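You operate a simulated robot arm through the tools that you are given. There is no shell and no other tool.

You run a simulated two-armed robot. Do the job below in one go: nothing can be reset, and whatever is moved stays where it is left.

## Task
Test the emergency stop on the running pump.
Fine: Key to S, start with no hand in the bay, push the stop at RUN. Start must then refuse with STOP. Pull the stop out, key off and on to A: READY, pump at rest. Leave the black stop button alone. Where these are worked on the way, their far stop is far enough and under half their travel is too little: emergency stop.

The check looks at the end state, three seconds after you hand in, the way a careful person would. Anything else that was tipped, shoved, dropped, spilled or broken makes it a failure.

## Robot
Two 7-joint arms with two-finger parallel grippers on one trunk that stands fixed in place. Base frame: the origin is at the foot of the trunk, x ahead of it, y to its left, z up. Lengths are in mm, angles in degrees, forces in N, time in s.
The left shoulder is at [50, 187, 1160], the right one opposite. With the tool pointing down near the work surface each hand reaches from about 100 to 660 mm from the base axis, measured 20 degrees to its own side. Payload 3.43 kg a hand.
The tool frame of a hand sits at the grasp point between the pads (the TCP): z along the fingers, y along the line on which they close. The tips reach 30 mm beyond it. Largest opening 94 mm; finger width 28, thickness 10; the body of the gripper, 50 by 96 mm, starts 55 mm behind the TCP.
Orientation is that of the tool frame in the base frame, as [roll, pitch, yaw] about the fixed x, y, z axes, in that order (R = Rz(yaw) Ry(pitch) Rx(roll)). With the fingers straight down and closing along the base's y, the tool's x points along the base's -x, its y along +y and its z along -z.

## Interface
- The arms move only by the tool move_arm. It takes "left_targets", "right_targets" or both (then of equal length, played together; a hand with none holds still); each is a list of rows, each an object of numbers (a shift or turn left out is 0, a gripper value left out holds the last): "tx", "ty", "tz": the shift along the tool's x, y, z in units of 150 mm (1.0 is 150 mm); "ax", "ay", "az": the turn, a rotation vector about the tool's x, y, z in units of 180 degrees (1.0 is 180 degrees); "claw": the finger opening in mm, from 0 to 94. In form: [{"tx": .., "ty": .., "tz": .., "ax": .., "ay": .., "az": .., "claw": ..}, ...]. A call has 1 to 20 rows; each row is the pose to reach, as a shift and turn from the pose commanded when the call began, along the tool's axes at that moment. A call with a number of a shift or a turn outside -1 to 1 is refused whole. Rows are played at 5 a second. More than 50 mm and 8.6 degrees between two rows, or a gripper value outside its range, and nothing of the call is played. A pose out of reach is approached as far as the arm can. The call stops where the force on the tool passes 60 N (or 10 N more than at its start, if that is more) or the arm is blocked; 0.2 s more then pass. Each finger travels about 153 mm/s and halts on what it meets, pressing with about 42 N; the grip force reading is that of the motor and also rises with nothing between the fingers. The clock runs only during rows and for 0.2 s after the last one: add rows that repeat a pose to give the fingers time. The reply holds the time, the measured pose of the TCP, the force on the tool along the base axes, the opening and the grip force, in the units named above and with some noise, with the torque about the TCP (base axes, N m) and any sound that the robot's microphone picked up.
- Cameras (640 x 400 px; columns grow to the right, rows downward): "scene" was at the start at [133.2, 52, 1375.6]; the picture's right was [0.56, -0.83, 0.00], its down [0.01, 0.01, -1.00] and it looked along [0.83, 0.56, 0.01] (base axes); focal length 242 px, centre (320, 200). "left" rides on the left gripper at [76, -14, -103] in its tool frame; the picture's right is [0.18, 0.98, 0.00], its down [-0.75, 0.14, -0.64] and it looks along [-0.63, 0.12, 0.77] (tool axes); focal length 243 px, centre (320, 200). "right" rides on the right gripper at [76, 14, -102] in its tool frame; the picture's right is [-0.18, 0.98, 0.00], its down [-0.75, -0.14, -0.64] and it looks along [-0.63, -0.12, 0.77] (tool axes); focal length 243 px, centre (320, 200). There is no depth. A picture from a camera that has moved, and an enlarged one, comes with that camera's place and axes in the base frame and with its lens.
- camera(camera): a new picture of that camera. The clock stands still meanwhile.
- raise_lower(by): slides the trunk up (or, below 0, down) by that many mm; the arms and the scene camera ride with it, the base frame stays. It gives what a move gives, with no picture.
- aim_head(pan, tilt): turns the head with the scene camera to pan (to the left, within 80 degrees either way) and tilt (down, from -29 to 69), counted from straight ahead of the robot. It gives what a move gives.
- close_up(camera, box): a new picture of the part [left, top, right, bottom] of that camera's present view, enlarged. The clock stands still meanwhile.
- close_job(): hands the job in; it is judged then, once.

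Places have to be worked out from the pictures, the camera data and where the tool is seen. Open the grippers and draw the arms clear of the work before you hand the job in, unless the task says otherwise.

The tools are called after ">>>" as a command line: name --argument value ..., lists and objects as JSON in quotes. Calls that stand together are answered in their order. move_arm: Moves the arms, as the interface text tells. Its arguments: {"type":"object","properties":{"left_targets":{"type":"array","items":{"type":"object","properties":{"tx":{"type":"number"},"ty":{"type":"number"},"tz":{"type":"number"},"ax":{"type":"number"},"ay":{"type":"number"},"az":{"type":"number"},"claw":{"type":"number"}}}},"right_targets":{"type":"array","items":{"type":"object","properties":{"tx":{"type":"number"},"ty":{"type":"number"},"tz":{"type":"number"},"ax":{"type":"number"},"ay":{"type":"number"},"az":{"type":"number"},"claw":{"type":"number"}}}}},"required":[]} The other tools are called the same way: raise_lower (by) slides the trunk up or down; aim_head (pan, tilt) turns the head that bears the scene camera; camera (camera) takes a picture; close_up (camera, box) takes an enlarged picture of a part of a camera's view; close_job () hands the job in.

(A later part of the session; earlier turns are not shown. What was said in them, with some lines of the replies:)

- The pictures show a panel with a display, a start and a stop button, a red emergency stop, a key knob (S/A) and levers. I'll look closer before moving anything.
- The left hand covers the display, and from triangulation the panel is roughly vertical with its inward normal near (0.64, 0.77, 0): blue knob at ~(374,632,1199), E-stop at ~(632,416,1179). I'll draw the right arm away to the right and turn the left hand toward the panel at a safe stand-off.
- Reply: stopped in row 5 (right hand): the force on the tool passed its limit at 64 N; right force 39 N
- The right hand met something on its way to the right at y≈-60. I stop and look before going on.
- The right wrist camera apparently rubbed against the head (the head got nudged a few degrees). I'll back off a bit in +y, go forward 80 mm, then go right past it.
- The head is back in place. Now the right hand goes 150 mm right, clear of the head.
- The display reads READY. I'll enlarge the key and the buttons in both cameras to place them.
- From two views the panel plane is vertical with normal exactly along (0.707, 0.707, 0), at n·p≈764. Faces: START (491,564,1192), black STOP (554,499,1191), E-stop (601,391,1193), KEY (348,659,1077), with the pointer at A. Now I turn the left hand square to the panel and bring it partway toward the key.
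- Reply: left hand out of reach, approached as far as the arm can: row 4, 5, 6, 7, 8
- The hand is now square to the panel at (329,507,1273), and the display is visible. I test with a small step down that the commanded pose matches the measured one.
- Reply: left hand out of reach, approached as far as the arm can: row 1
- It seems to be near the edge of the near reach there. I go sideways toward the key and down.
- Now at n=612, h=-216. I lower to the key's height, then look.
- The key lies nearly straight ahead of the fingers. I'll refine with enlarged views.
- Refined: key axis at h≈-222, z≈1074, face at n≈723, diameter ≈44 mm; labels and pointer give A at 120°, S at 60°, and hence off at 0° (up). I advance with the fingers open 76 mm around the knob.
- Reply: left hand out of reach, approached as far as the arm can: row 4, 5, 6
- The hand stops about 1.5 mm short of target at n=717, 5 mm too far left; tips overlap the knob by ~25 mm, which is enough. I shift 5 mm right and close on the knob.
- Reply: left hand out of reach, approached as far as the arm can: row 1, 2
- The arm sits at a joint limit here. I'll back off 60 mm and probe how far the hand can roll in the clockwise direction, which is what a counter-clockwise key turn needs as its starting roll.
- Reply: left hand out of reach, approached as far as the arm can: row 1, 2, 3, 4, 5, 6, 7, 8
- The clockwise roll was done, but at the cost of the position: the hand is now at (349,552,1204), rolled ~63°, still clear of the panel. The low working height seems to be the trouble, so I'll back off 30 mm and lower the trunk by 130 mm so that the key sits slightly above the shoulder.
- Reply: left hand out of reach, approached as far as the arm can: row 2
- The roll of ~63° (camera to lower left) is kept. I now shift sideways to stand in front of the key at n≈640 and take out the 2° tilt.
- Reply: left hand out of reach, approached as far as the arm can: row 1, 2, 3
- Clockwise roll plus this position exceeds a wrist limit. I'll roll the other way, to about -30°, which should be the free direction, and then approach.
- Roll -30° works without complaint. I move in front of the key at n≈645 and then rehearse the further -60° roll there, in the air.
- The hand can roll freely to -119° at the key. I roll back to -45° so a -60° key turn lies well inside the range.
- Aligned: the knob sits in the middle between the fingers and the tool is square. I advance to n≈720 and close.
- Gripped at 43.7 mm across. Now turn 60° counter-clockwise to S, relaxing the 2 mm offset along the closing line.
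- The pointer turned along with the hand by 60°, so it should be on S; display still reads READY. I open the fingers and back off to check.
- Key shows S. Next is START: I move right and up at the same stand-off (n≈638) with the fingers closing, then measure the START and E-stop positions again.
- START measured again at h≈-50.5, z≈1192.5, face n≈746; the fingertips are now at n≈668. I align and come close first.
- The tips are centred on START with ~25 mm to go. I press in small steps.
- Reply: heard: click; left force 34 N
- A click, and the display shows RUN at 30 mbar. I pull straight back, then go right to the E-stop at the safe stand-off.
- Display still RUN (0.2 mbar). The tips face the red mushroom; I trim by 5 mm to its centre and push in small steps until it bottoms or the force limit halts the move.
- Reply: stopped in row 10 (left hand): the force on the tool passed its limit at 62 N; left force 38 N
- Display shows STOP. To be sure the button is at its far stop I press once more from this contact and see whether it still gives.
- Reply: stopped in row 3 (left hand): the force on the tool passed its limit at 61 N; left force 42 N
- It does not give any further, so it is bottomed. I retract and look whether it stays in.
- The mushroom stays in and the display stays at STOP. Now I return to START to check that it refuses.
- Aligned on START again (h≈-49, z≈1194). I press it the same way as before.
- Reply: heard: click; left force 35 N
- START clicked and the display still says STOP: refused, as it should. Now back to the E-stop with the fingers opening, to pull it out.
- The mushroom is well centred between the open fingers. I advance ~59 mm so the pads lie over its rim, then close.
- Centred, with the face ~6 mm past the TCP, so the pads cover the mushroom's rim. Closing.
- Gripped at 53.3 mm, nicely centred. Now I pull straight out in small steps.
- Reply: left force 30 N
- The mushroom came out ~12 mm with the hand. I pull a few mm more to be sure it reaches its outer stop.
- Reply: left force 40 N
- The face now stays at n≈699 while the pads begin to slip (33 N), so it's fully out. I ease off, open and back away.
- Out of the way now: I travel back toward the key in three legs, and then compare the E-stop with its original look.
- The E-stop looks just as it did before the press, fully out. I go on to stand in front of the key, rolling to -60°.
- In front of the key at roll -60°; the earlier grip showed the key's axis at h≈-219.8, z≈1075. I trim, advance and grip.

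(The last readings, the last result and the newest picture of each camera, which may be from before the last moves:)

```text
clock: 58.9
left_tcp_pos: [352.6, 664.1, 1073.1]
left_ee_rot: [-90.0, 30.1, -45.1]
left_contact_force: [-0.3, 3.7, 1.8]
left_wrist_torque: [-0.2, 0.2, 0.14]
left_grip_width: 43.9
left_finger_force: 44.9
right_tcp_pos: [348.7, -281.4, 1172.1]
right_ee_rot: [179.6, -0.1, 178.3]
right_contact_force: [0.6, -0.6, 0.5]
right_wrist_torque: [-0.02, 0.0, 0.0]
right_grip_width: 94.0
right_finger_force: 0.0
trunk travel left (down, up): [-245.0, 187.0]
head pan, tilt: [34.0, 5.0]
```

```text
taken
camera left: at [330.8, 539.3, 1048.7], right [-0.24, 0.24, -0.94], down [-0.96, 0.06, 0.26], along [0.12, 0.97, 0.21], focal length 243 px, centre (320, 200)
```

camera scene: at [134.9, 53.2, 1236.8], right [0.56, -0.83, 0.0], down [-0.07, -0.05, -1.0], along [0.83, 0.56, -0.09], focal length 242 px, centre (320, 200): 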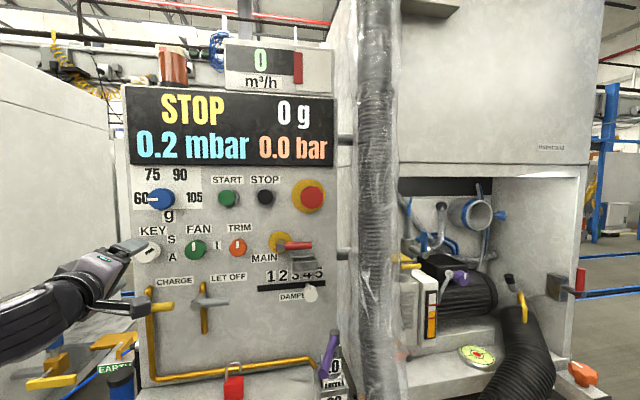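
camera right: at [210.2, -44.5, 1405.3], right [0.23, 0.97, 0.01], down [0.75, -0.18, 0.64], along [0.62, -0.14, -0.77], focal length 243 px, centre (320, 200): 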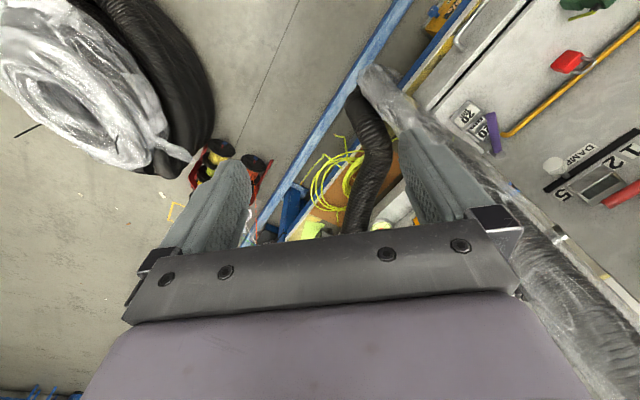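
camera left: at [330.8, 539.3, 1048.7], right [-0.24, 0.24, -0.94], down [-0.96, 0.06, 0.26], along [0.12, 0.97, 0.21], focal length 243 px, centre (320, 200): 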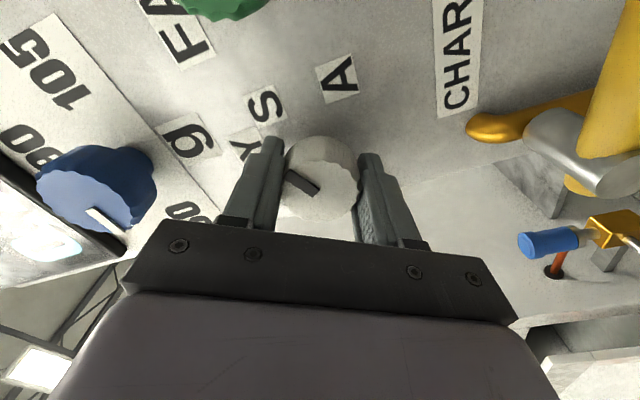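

Well gripped with little side force. Now I turn the key 60° counter-clockwise from S to off.

>>> move_arm --left_targets '[{"az": -0.042}, {"az": -0.084}, {"az": -0.126}, {"az": -0.168}, {"az": -0.21}, {"az": -0.252}, {"az": -0.294}, {"az": -0.333}, {"az": -0.333}]'

>>> camera --camera "scene"

>>> camera --camera "left"

```text
clock: 60.9
left_tcp_pos: [354.4, 663.6, 1075.7]
left_ee_rot: [-89.9, -30.0, -45.2]
left_contact_force: [-1.5, 1.5, 5.4]
left_wrist_torque: [0.18, -0.1, 0.1]
left_grip_width: 43.8
left_finger_force: 45.2
right_tcp_pos: [348.6, -282.6, 1172.2]
right_ee_rot: [179.6, 0.0, 178.3]
right_contact_force: [0.6, -0.4, -0.4]
right_wrist_torque: [-0.02, 0.0, -0.02]
right_grip_width: 94.0
right_finger_force: 0.0
trunk travel left (down, up): [-245.0, 187.0]
head pan, tilt: [34.0, 5.0]
```

```text
taken
camera scene: at [134.4, 52.8, 1237.0], right [0.56, -0.83, 0.0], down [-0.07, -0.05, -1.0], along [0.83, 0.56, -0.09], focal length 242 px, centre (320, 200)
```

scene: 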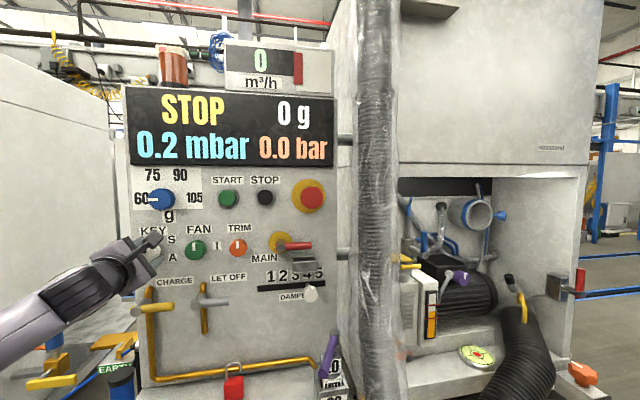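

```text
taken
camera left: at [320.5, 549.3, 1125.8], right [0.46, -0.46, -0.76], down [-0.87, -0.04, -0.5], along [0.2, 0.89, -0.42], focal length 243 px, centre (320, 200)
```

left: 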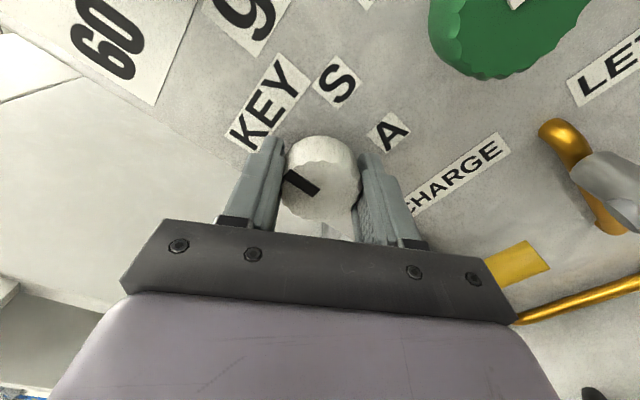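

The key followed by 60°; the display still shows STOP, perhaps until it's switched on again. I let go and back off to check the pointer at off.

>>> move_arm --left_targets '[{"claw": 60}, {"claw": 76}, {"claw": 76}]'

>>> move_arm --left_targets '[{"tz": -0.15}, {"tz": -0.3}, {"tz": -0.45}, {"tz": -0.55}]'

>>> close_up --camera "scene" --box '[90, 190, 250, 290]'

>>> camera --camera "left"

>>> camera --camera "scene"

```text
clock: 61.7
left_tcp_pos: [353.3, 662.8, 1073.7]
left_ee_rot: [-90.0, -29.7, -45.2]
left_contact_force: [0.0, -1.1, -0.6]
left_wrist_torque: [-0.03, -0.03, -0.05]
left_grip_width: 76.0
left_finger_force: 0.1
right_tcp_pos: [349.8, -282.9, 1172.2]
right_ee_rot: [179.6, 0.0, 178.4]
right_contact_force: [0.6, 0.6, 0.0]
right_wrist_torque: [0.01, 0.0, 0.0]
right_grip_width: 94.3
right_finger_force: 0.0
trunk travel left (down, up): [-245.0, 187.0]
head pan, tilt: [34.0, 5.0]
```

```text
clock: 62.7
left_tcp_pos: [295.4, 605.9, 1074.5]
left_ee_rot: [-90.0, -29.8, -45.1]
left_contact_force: [0.6, -0.2, 0.3]
left_wrist_torque: [-0.05, 0.04, 0.0]
left_grip_width: 76.0
left_finger_force: 0.0
right_tcp_pos: [348.9, -282.8, 1172.7]
right_ee_rot: [179.6, 0.0, 178.3]
right_contact_force: [-0.4, -0.7, -0.4]
right_wrist_torque: [0.0, -0.01, -0.04]
right_grip_width: 93.9
right_finger_force: 0.0
trunk travel left (down, up): [-245.0, 187.0]
head pan, tilt: [34.0, 5.0]
```

```text
4.00 times, centred on (170, 240) of scene
camera zoom: at [134.9, 53.1, 1236.8], right [0.56, -0.83, 0.0], down [-0.07, -0.05, -1.0], along [0.83, 0.56, -0.09], focal length 968 px, centre (920, 40)
```

zoom: 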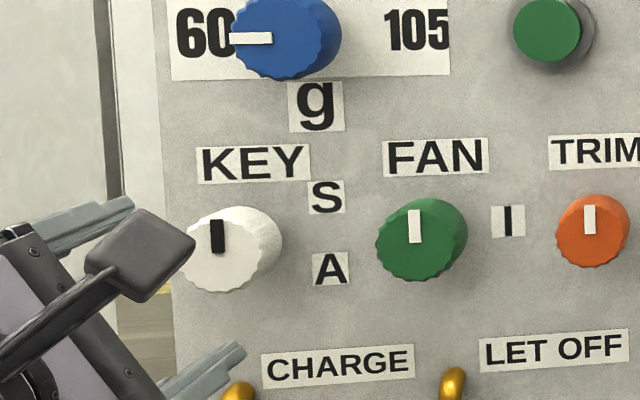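

```text
taken
camera left: at [262.4, 491.9, 1124.8], right [0.46, -0.46, -0.76], down [-0.87, -0.04, -0.5], along [0.2, 0.89, -0.42], focal length 243 px, centre (320, 200)
```

left: 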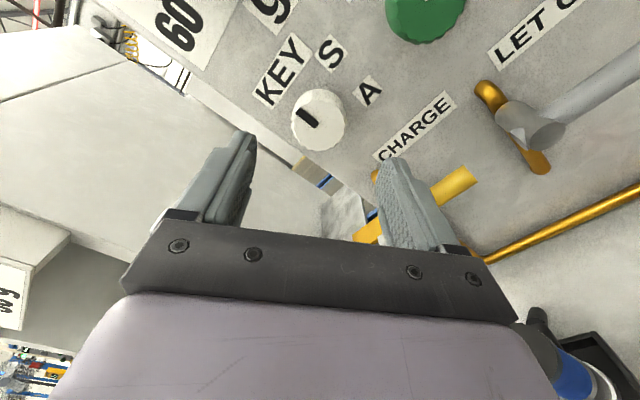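

```text
taken
camera scene: at [134.9, 53.1, 1236.8], right [0.56, -0.83, 0.0], down [-0.07, -0.05, -1.0], along [0.83, 0.56, -0.09], focal length 242 px, centre (320, 200)
```

scene: 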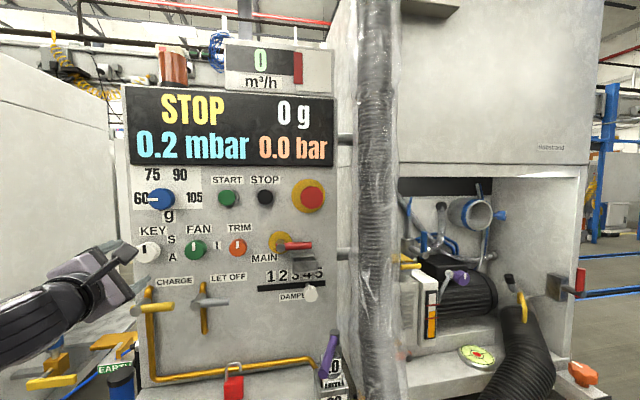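

The pointer is straight up, i.e. off. I grip again at this roll (-120°) and turn clockwise 60° through S first.

>>> move_arm --left_targets '[{"tz": 0.15}, {"tz": 0.3}, {"tz": 0.45}, {"tz": 0.548}]'

>>> move_arm --left_targets '[{"claw": 60}, {"claw": 50}, {"claw": 40}, {"claw": 36}, {"claw": 36}]'

>>> move_arm --left_targets '[{"az": 0.042}, {"az": 0.084}, {"az": 0.126}, {"az": 0.168}, {"az": 0.21}, {"az": 0.252}, {"az": 0.294}, {"az": 0.333}, {"az": 0.333}]'

>>> camera --camera "scene"

>>> camera --camera "left"

```text
clock: 63.7
left_tcp_pos: [353.4, 664.5, 1073.9]
left_ee_rot: [-90.1, -29.8, -45.1]
left_contact_force: [-0.9, -0.3, 0.1]
left_wrist_torque: [-0.01, -0.03, 0.03]
left_grip_width: 75.7
left_finger_force: 0.1
right_tcp_pos: [349.8, -280.9, 1172.0]
right_ee_rot: [179.6, -0.2, 178.4]
right_contact_force: [-0.2, 0.3, 1.9]
right_wrist_torque: [0.01, 0.03, 0.01]
right_grip_width: 93.8
right_finger_force: 0.0
trunk travel left (down, up): [-245.0, 187.0]
head pan, tilt: [34.0, 5.0]
```

```text
clock: 64.9
left_tcp_pos: [353.0, 664.1, 1075.9]
left_ee_rot: [-89.9, -29.8, -45.1]
left_contact_force: [3.5, 7.6, 7.8]
left_wrist_torque: [0.03, 0.04, 0.14]
left_grip_width: 44.1
left_finger_force: 45.1
right_tcp_pos: [350.3, -283.3, 1172.3]
right_ee_rot: [179.6, 0.0, 178.3]
right_contact_force: [-0.9, -0.3, 0.0]
right_wrist_torque: [0.01, 0.01, 0.0]
right_grip_width: 94.3
right_finger_force: 0.0
trunk travel left (down, up): [-245.0, 187.0]
head pan, tilt: [34.0, 5.0]
```

```text
clock: 66.9
left_tcp_pos: [353.7, 664.0, 1074.3]
left_ee_rot: [-90.0, 30.2, -45.2]
left_contact_force: [5.6, 17.4, 15.2]
left_wrist_torque: [-0.49, 0.55, -1.01]
left_grip_width: 43.9
left_finger_force: 44.4
right_tcp_pos: [349.9, -281.9, 1172.8]
right_ee_rot: [179.6, 0.1, 178.3]
right_contact_force: [0.2, 0.4, 0.4]
right_wrist_torque: [0.02, 0.02, 0.0]
right_grip_width: 94.1
right_finger_force: 0.1
trunk travel left (down, up): [-245.0, 187.0]
head pan, tilt: [34.0, 5.0]
```

```text
taken
camera scene: at [134.8, 53.7, 1236.9], right [0.56, -0.83, 0.0], down [-0.07, -0.05, -1.0], along [0.83, 0.56, -0.09], focal length 242 px, centre (320, 200)
```

scene: 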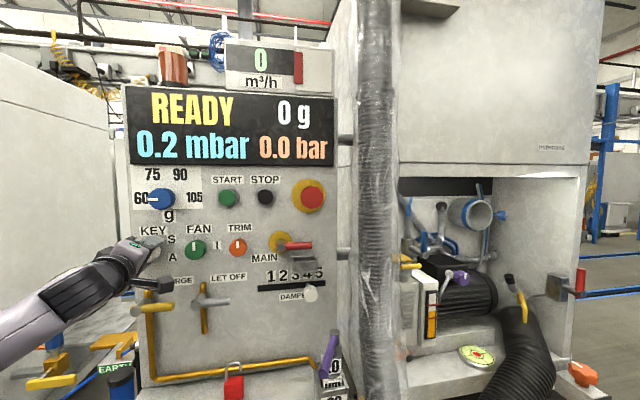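

```text
taken
camera left: at [330.8, 539.9, 1048.7], right [-0.24, 0.24, -0.94], down [-0.96, 0.06, 0.26], along [0.12, 0.97, 0.22], focal length 243 px, centre (320, 200)
```

left: 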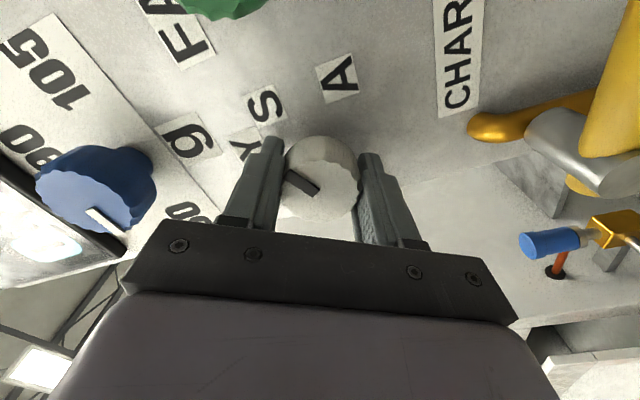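

READY appears with the key at S. I release, back off, roll back to -120° and take a new grip for the second 60° to A.

>>> move_arm --left_targets '[{"claw": 60}, {"claw": 76}, {"claw": 76}]'

>>> move_arm --left_targets '[{"tz": -0.15}, {"tz": -0.3}, {"tz": -0.45}, {"tz": -0.55}]'

>>> move_arm --left_targets '[{"az": -0.042}, {"az": -0.084}, {"az": -0.126}, {"az": -0.168}, {"az": -0.21}, {"az": -0.252}, {"az": -0.294}, {"az": -0.333}, {"az": -0.333}]'

>>> camera --camera "left"

>>> close_up --camera "scene" --box '[90, 190, 250, 290]'

```text
clock: 67.7
left_tcp_pos: [353.9, 664.2, 1074.5]
left_ee_rot: [-90.1, 30.1, -45.3]
left_contact_force: [0.4, 1.0, 0.5]
left_wrist_torque: [0.04, 0.0, 0.0]
left_grip_width: 76.0
left_finger_force: 0.1
right_tcp_pos: [349.3, -281.8, 1172.3]
right_ee_rot: [179.5, 0.0, 178.3]
right_contact_force: [0.1, -0.9, 0.3]
right_wrist_torque: [-0.01, 0.02, 0.0]
right_grip_width: 93.9
right_finger_force: 0.1
trunk travel left (down, up): [-245.0, 187.0]
head pan, tilt: [34.0, 5.0]
```

```text
clock: 68.7
left_tcp_pos: [295.2, 604.9, 1075.3]
left_ee_rot: [-89.9, 30.0, -45.0]
left_contact_force: [-0.3, -0.5, -0.2]
left_wrist_torque: [-0.01, 0.03, 0.0]
left_grip_width: 75.9
left_finger_force: 0.0
right_tcp_pos: [349.2, -281.4, 1172.6]
right_ee_rot: [179.7, -0.1, 178.3]
right_contact_force: [0.4, 0.0, -0.2]
right_wrist_torque: [0.0, 0.01, -0.02]
right_grip_width: 94.1
right_finger_force: 0.1
trunk travel left (down, up): [-245.0, 187.0]
head pan, tilt: [34.0, 5.0]
```

```text
clock: 70.7
left_tcp_pos: [294.3, 605.7, 1074.0]
left_ee_rot: [-90.1, -30.0, -45.0]
left_contact_force: [-0.4, 0.4, 0.1]
left_wrist_torque: [-0.03, -0.01, 0.01]
left_grip_width: 76.1
left_finger_force: 0.0
right_tcp_pos: [349.5, -281.7, 1171.4]
right_ee_rot: [179.6, 0.0, 178.3]
right_contact_force: [-0.3, -0.3, 0.3]
right_wrist_torque: [-0.02, -0.01, 0.0]
right_grip_width: 93.9
right_finger_force: 0.0
trunk travel left (down, up): [-245.0, 187.0]
head pan, tilt: [34.0, 5.0]
```

```text
taken
camera left: at [262.6, 491.6, 1124.9], right [0.46, -0.46, -0.76], down [-0.87, -0.04, -0.5], along [0.2, 0.89, -0.42], focal length 243 px, centre (320, 200)
```

left: 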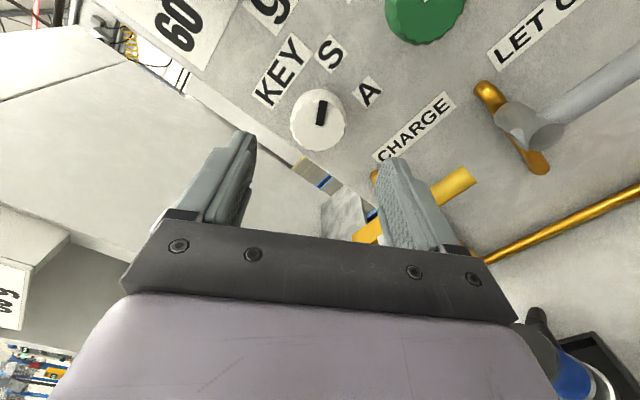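

```text
4.00 times, centred on (170, 240) of scene
camera zoom: at [134.9, 53.2, 1236.8], right [0.56, -0.83, 0.0], down [-0.07, -0.05, -1.0], along [0.83, 0.56, -0.09], focal length 968 px, centre (920, 40)
```

zoom: 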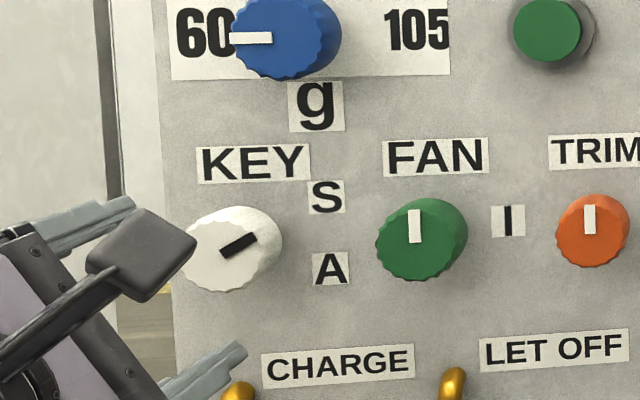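

Key at S, roll -120° again. I advance, grip and turn the second 60° clockwise to A.

>>> move_arm --left_targets '[{"tx": 0.003, "ty": -0.005, "tz": 0.15}, {"tx": 0.003, "ty": -0.005, "tz": 0.3}, {"tx": 0.003, "ty": -0.005, "tz": 0.45}, {"tx": 0.003, "ty": -0.005, "tz": 0.553}]'

>>> move_arm --left_targets '[{"claw": 60}, {"claw": 50}, {"claw": 40}, {"claw": 36}, {"claw": 36}]'

>>> move_arm --left_targets '[{"az": 0.042}, {"az": 0.084}, {"az": 0.126}, {"az": 0.168}, {"az": 0.21}, {"az": 0.252}, {"az": 0.294}, {"az": 0.333}, {"az": 0.336}]'

>>> camera --camera "scene"

>>> camera --camera "left"

```text
clock: 71.7
left_tcp_pos: [353.0, 666.0, 1075.0]
left_ee_rot: [-90.0, -29.9, -45.1]
left_contact_force: [-0.1, -0.6, 0.0]
left_wrist_torque: [0.02, 0.01, -0.03]
left_grip_width: 76.2
left_finger_force: 0.1
right_tcp_pos: [350.6, -282.7, 1172.5]
right_ee_rot: [179.5, -0.1, 178.3]
right_contact_force: [-0.6, 0.5, 0.0]
right_wrist_torque: [0.0, -0.02, -0.01]
right_grip_width: 93.9
right_finger_force: 0.2
trunk travel left (down, up): [-245.0, 187.0]
head pan, tilt: [34.0, 5.0]
```

```text
clock: 72.9
left_tcp_pos: [355.1, 665.0, 1076.2]
left_ee_rot: [-89.9, -29.8, -45.1]
left_contact_force: [1.9, 2.3, 2.5]
left_wrist_torque: [0.08, -0.07, 0.18]
left_grip_width: 43.9
left_finger_force: 45.2
right_tcp_pos: [349.4, -281.9, 1172.9]
right_ee_rot: [179.7, -0.2, 178.2]
right_contact_force: [-0.2, -0.1, -0.2]
right_wrist_torque: [0.0, -0.01, 0.02]
right_grip_width: 94.0
right_finger_force: 0.0
trunk travel left (down, up): [-245.0, 187.0]
head pan, tilt: [34.0, 5.0]
```

```text
clock: 74.9
left_tcp_pos: [354.3, 665.4, 1075.0]
left_ee_rot: [-90.1, 30.7, -45.2]
left_contact_force: [0.1, -0.1, -1.5]
left_wrist_torque: [-0.46, -0.04, 0.62]
left_grip_width: 43.9
left_finger_force: 45.1
right_tcp_pos: [349.6, -282.1, 1171.9]
right_ee_rot: [179.6, -0.1, 178.3]
right_contact_force: [-0.2, -0.4, 0.3]
right_wrist_torque: [-0.01, 0.0, 0.0]
right_grip_width: 94.1
right_finger_force: 0.0
trunk travel left (down, up): [-245.0, 187.0]
head pan, tilt: [34.0, 5.0]
```

```text
taken
camera scene: at [135.0, 53.5, 1236.8], right [0.56, -0.83, 0.0], down [-0.07, -0.05, -1.0], along [0.83, 0.56, -0.09], focal length 242 px, centre (320, 200)
```

scene: 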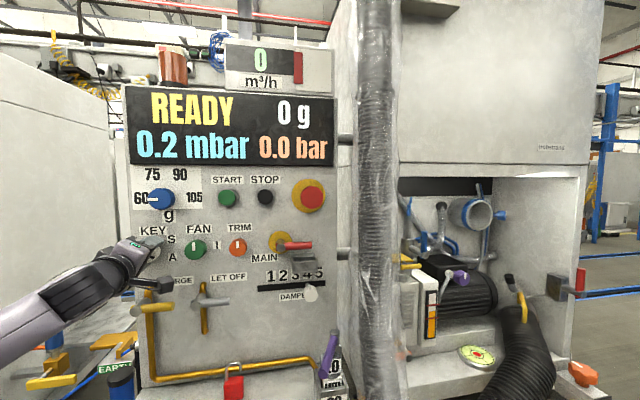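

```text
taken
camera left: at [331.1, 540.6, 1048.4], right [-0.24, 0.24, -0.94], down [-0.96, 0.06, 0.26], along [0.12, 0.97, 0.22], focal length 243 px, centre (320, 200)
```

left: 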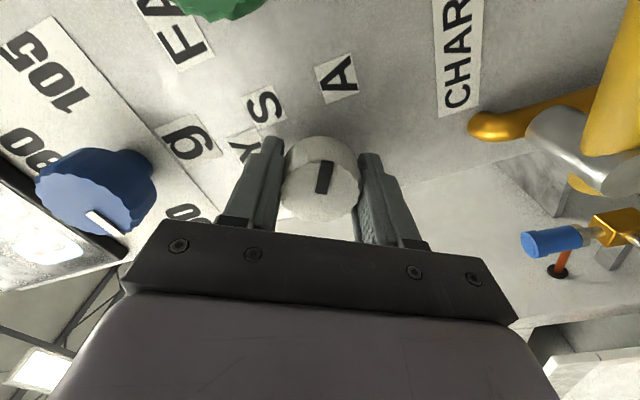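

READY, with the pointer now toward A. I release and back away to check the end state.

>>> move_arm --left_targets '[{"claw": 60}, {"claw": 76}, {"claw": 76}]'

>>> move_arm --left_targets '[{"tz": -0.15}, {"tz": -0.3}, {"tz": -0.45}, {"tz": -0.55, "claw": 94}]'

>>> close_up --camera "scene" --box '[90, 190, 250, 290]'

>>> close_up --camera "left" --box '[220, 20, 420, 150]'

```text
clock: 75.7
left_tcp_pos: [354.5, 663.9, 1075.2]
left_ee_rot: [-90.0, 30.7, -45.3]
left_contact_force: [0.1, -0.3, 0.8]
left_wrist_torque: [-0.01, 0.0, 0.0]
left_grip_width: 75.8
left_finger_force: 0.1
right_tcp_pos: [350.0, -281.8, 1172.3]
right_ee_rot: [179.6, 0.0, 178.2]
right_contact_force: [-0.2, 0.6, -0.3]
right_wrist_torque: [0.0, 0.01, 0.02]
right_grip_width: 94.1
right_finger_force: 0.0
trunk travel left (down, up): [-245.0, 187.0]
head pan, tilt: [34.0, 5.0]
```

```text
clock: 76.7
left_tcp_pos: [296.2, 605.5, 1076.3]
left_ee_rot: [-89.9, 30.6, -45.1]
left_contact_force: [-0.5, 0.1, -0.2]
left_wrist_torque: [0.03, -0.03, -0.02]
left_grip_width: 94.1
left_finger_force: 0.1
right_tcp_pos: [350.3, -282.4, 1171.3]
right_ee_rot: [179.6, 0.0, 178.3]
right_contact_force: [0.4, -0.7, 0.4]
right_wrist_torque: [0.03, 0.01, -0.01]
right_grip_width: 93.8
right_finger_force: 0.1
trunk travel left (down, up): [-245.0, 187.0]
head pan, tilt: [34.0, 5.0]
```

```text
4.00 times, centred on (170, 240) of scene
camera zoom: at [134.9, 53.1, 1236.8], right [0.56, -0.83, 0.0], down [-0.07, -0.05, -1.0], along [0.83, 0.56, -0.09], focal length 968 px, centre (920, 40)
```

zoom: 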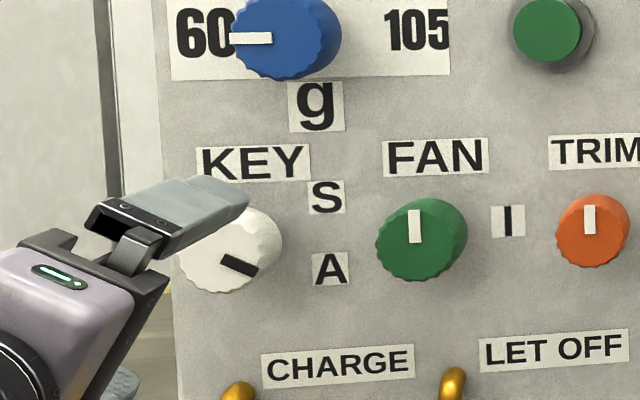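

```text
3.08 times, centred on (320, 85) of left
camera zoom: at [272.3, 481.3, 1049.3], right [-0.24, 0.24, -0.94], down [-0.96, 0.06, 0.26], along [0.12, 0.97, 0.22], focal length 746 px, centre (320, 554)
```

zoom: 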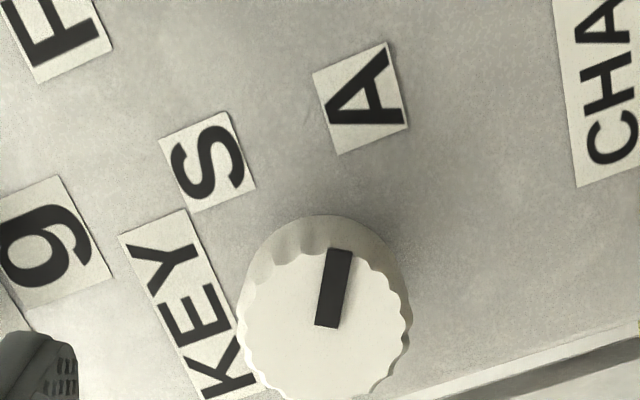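

Key on A, READY. I draw the left hand further back from the panel and take a last look at everything.

>>> move_arm --left_targets '[{"tz": -0.12}, {"tz": -0.24}, {"tz": -0.33}]'

>>> camera --camera "scene"

>>> close_up --camera "scene" --box '[190, 150, 350, 250]'

>>> camera --camera "right"

```text
clock: 77.5
left_tcp_pos: [266.9, 582.9, 1076.6]
left_ee_rot: [-90.2, 30.7, -45.1]
left_contact_force: [-0.7, 0.4, -1.0]
left_wrist_torque: [0.01, 0.01, 0.04]
left_grip_width: 93.9
left_finger_force: 0.0
left hand out of reach, approached as far as the arm can: row 3
right_tcp_pos: [350.0, -281.6, 1172.3]
right_ee_rot: [179.6, 0.1, 178.3]
right_contact_force: [0.0, 0.3, 0.0]
right_wrist_torque: [-0.01, 0.02, 0.03]
right_grip_width: 94.4
right_finger_force: 0.1
trunk travel left (down, up): [-245.0, 187.0]
head pan, tilt: [34.0, 5.0]
```

```text
taken
camera scene: at [135.0, 53.3, 1236.8], right [0.56, -0.83, 0.0], down [-0.07, -0.05, -1.0], along [0.83, 0.56, -0.09], focal length 242 px, centre (320, 200)
```

scene: 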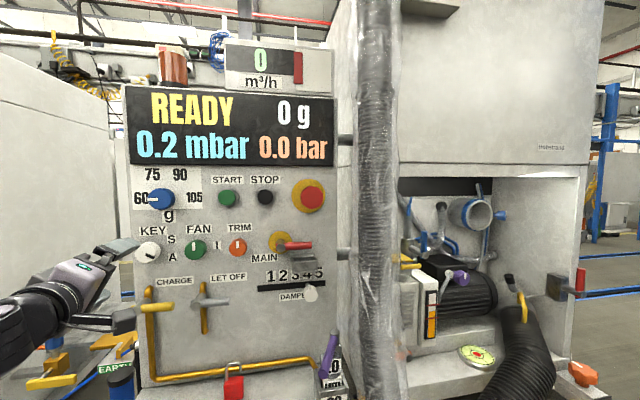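

```text
4.00 times, centred on (270, 200) of scene
camera zoom: at [135.0, 53.3, 1236.8], right [0.56, -0.83, 0.0], down [-0.07, -0.05, -1.0], along [0.83, 0.56, -0.09], focal length 968 px, centre (520, 200)
```

zoom: 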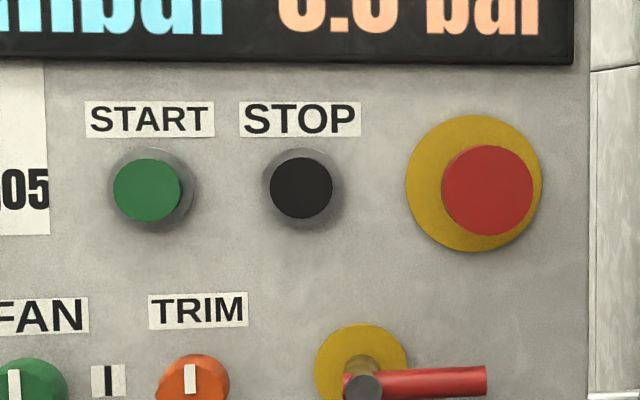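

```text
taken
camera right: at [275.9, -266.9, 1274.8], right [0.21, 0.98, 0.01], down [0.75, -0.17, 0.64], along [0.63, -0.13, -0.77], focal length 243 px, centre (320, 200)
```

right: 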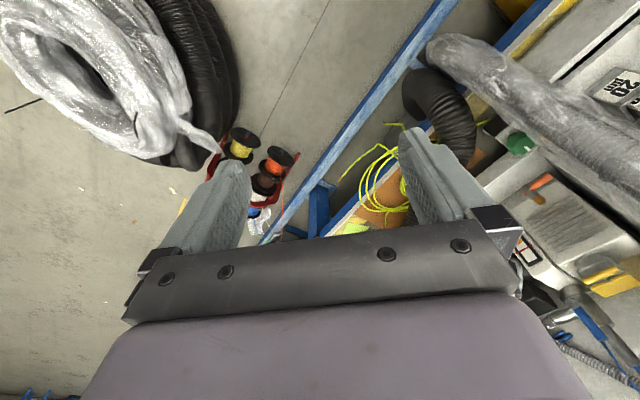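

The key is on A, the display reads READY, the E-stop is out and the black stop button was never touched. Both hands are open and clear of the work, so I hand the job in.

>>> close_job

```text
The job is handed in.
```

The emergency stop works: pushing it while the pump was at RUN stopped the pump, and START was refused until the stop was pulled out and the key reset.

| Step | Action | Result |
|---|---|---|
| 1 | Key turned from A to S | READY |
| 2 | START pressed, no hand in the bay | Click, RUN; pressure fell from 1000 to 0.2 mbar |
| 3 | Emergency stop pushed until it gave no further | STOP; the button stayed in |
| 4 | START pressed again | Click, display stayed at STOP (refused) |
| 5 | Emergency stop pulled out until the fingers began to slip on it | Sits as it did before the test; display still at STOP |
| 6 | Key turned to off, back through S, then to A | READY at S and at A |

At hand-in, the key was on A and the display read READY. Flow was 0 m³/h and the vacuum reading was still 0.2 mbar. The black stop button was not touched, and both grippers were open and clear of the panel.

Early on, while I was moving the right arm aside, it bumped the robot's own camera head and turned it a few degrees. I backed off and aimed the head back to where it was. I saw nothing else moved or knocked over.
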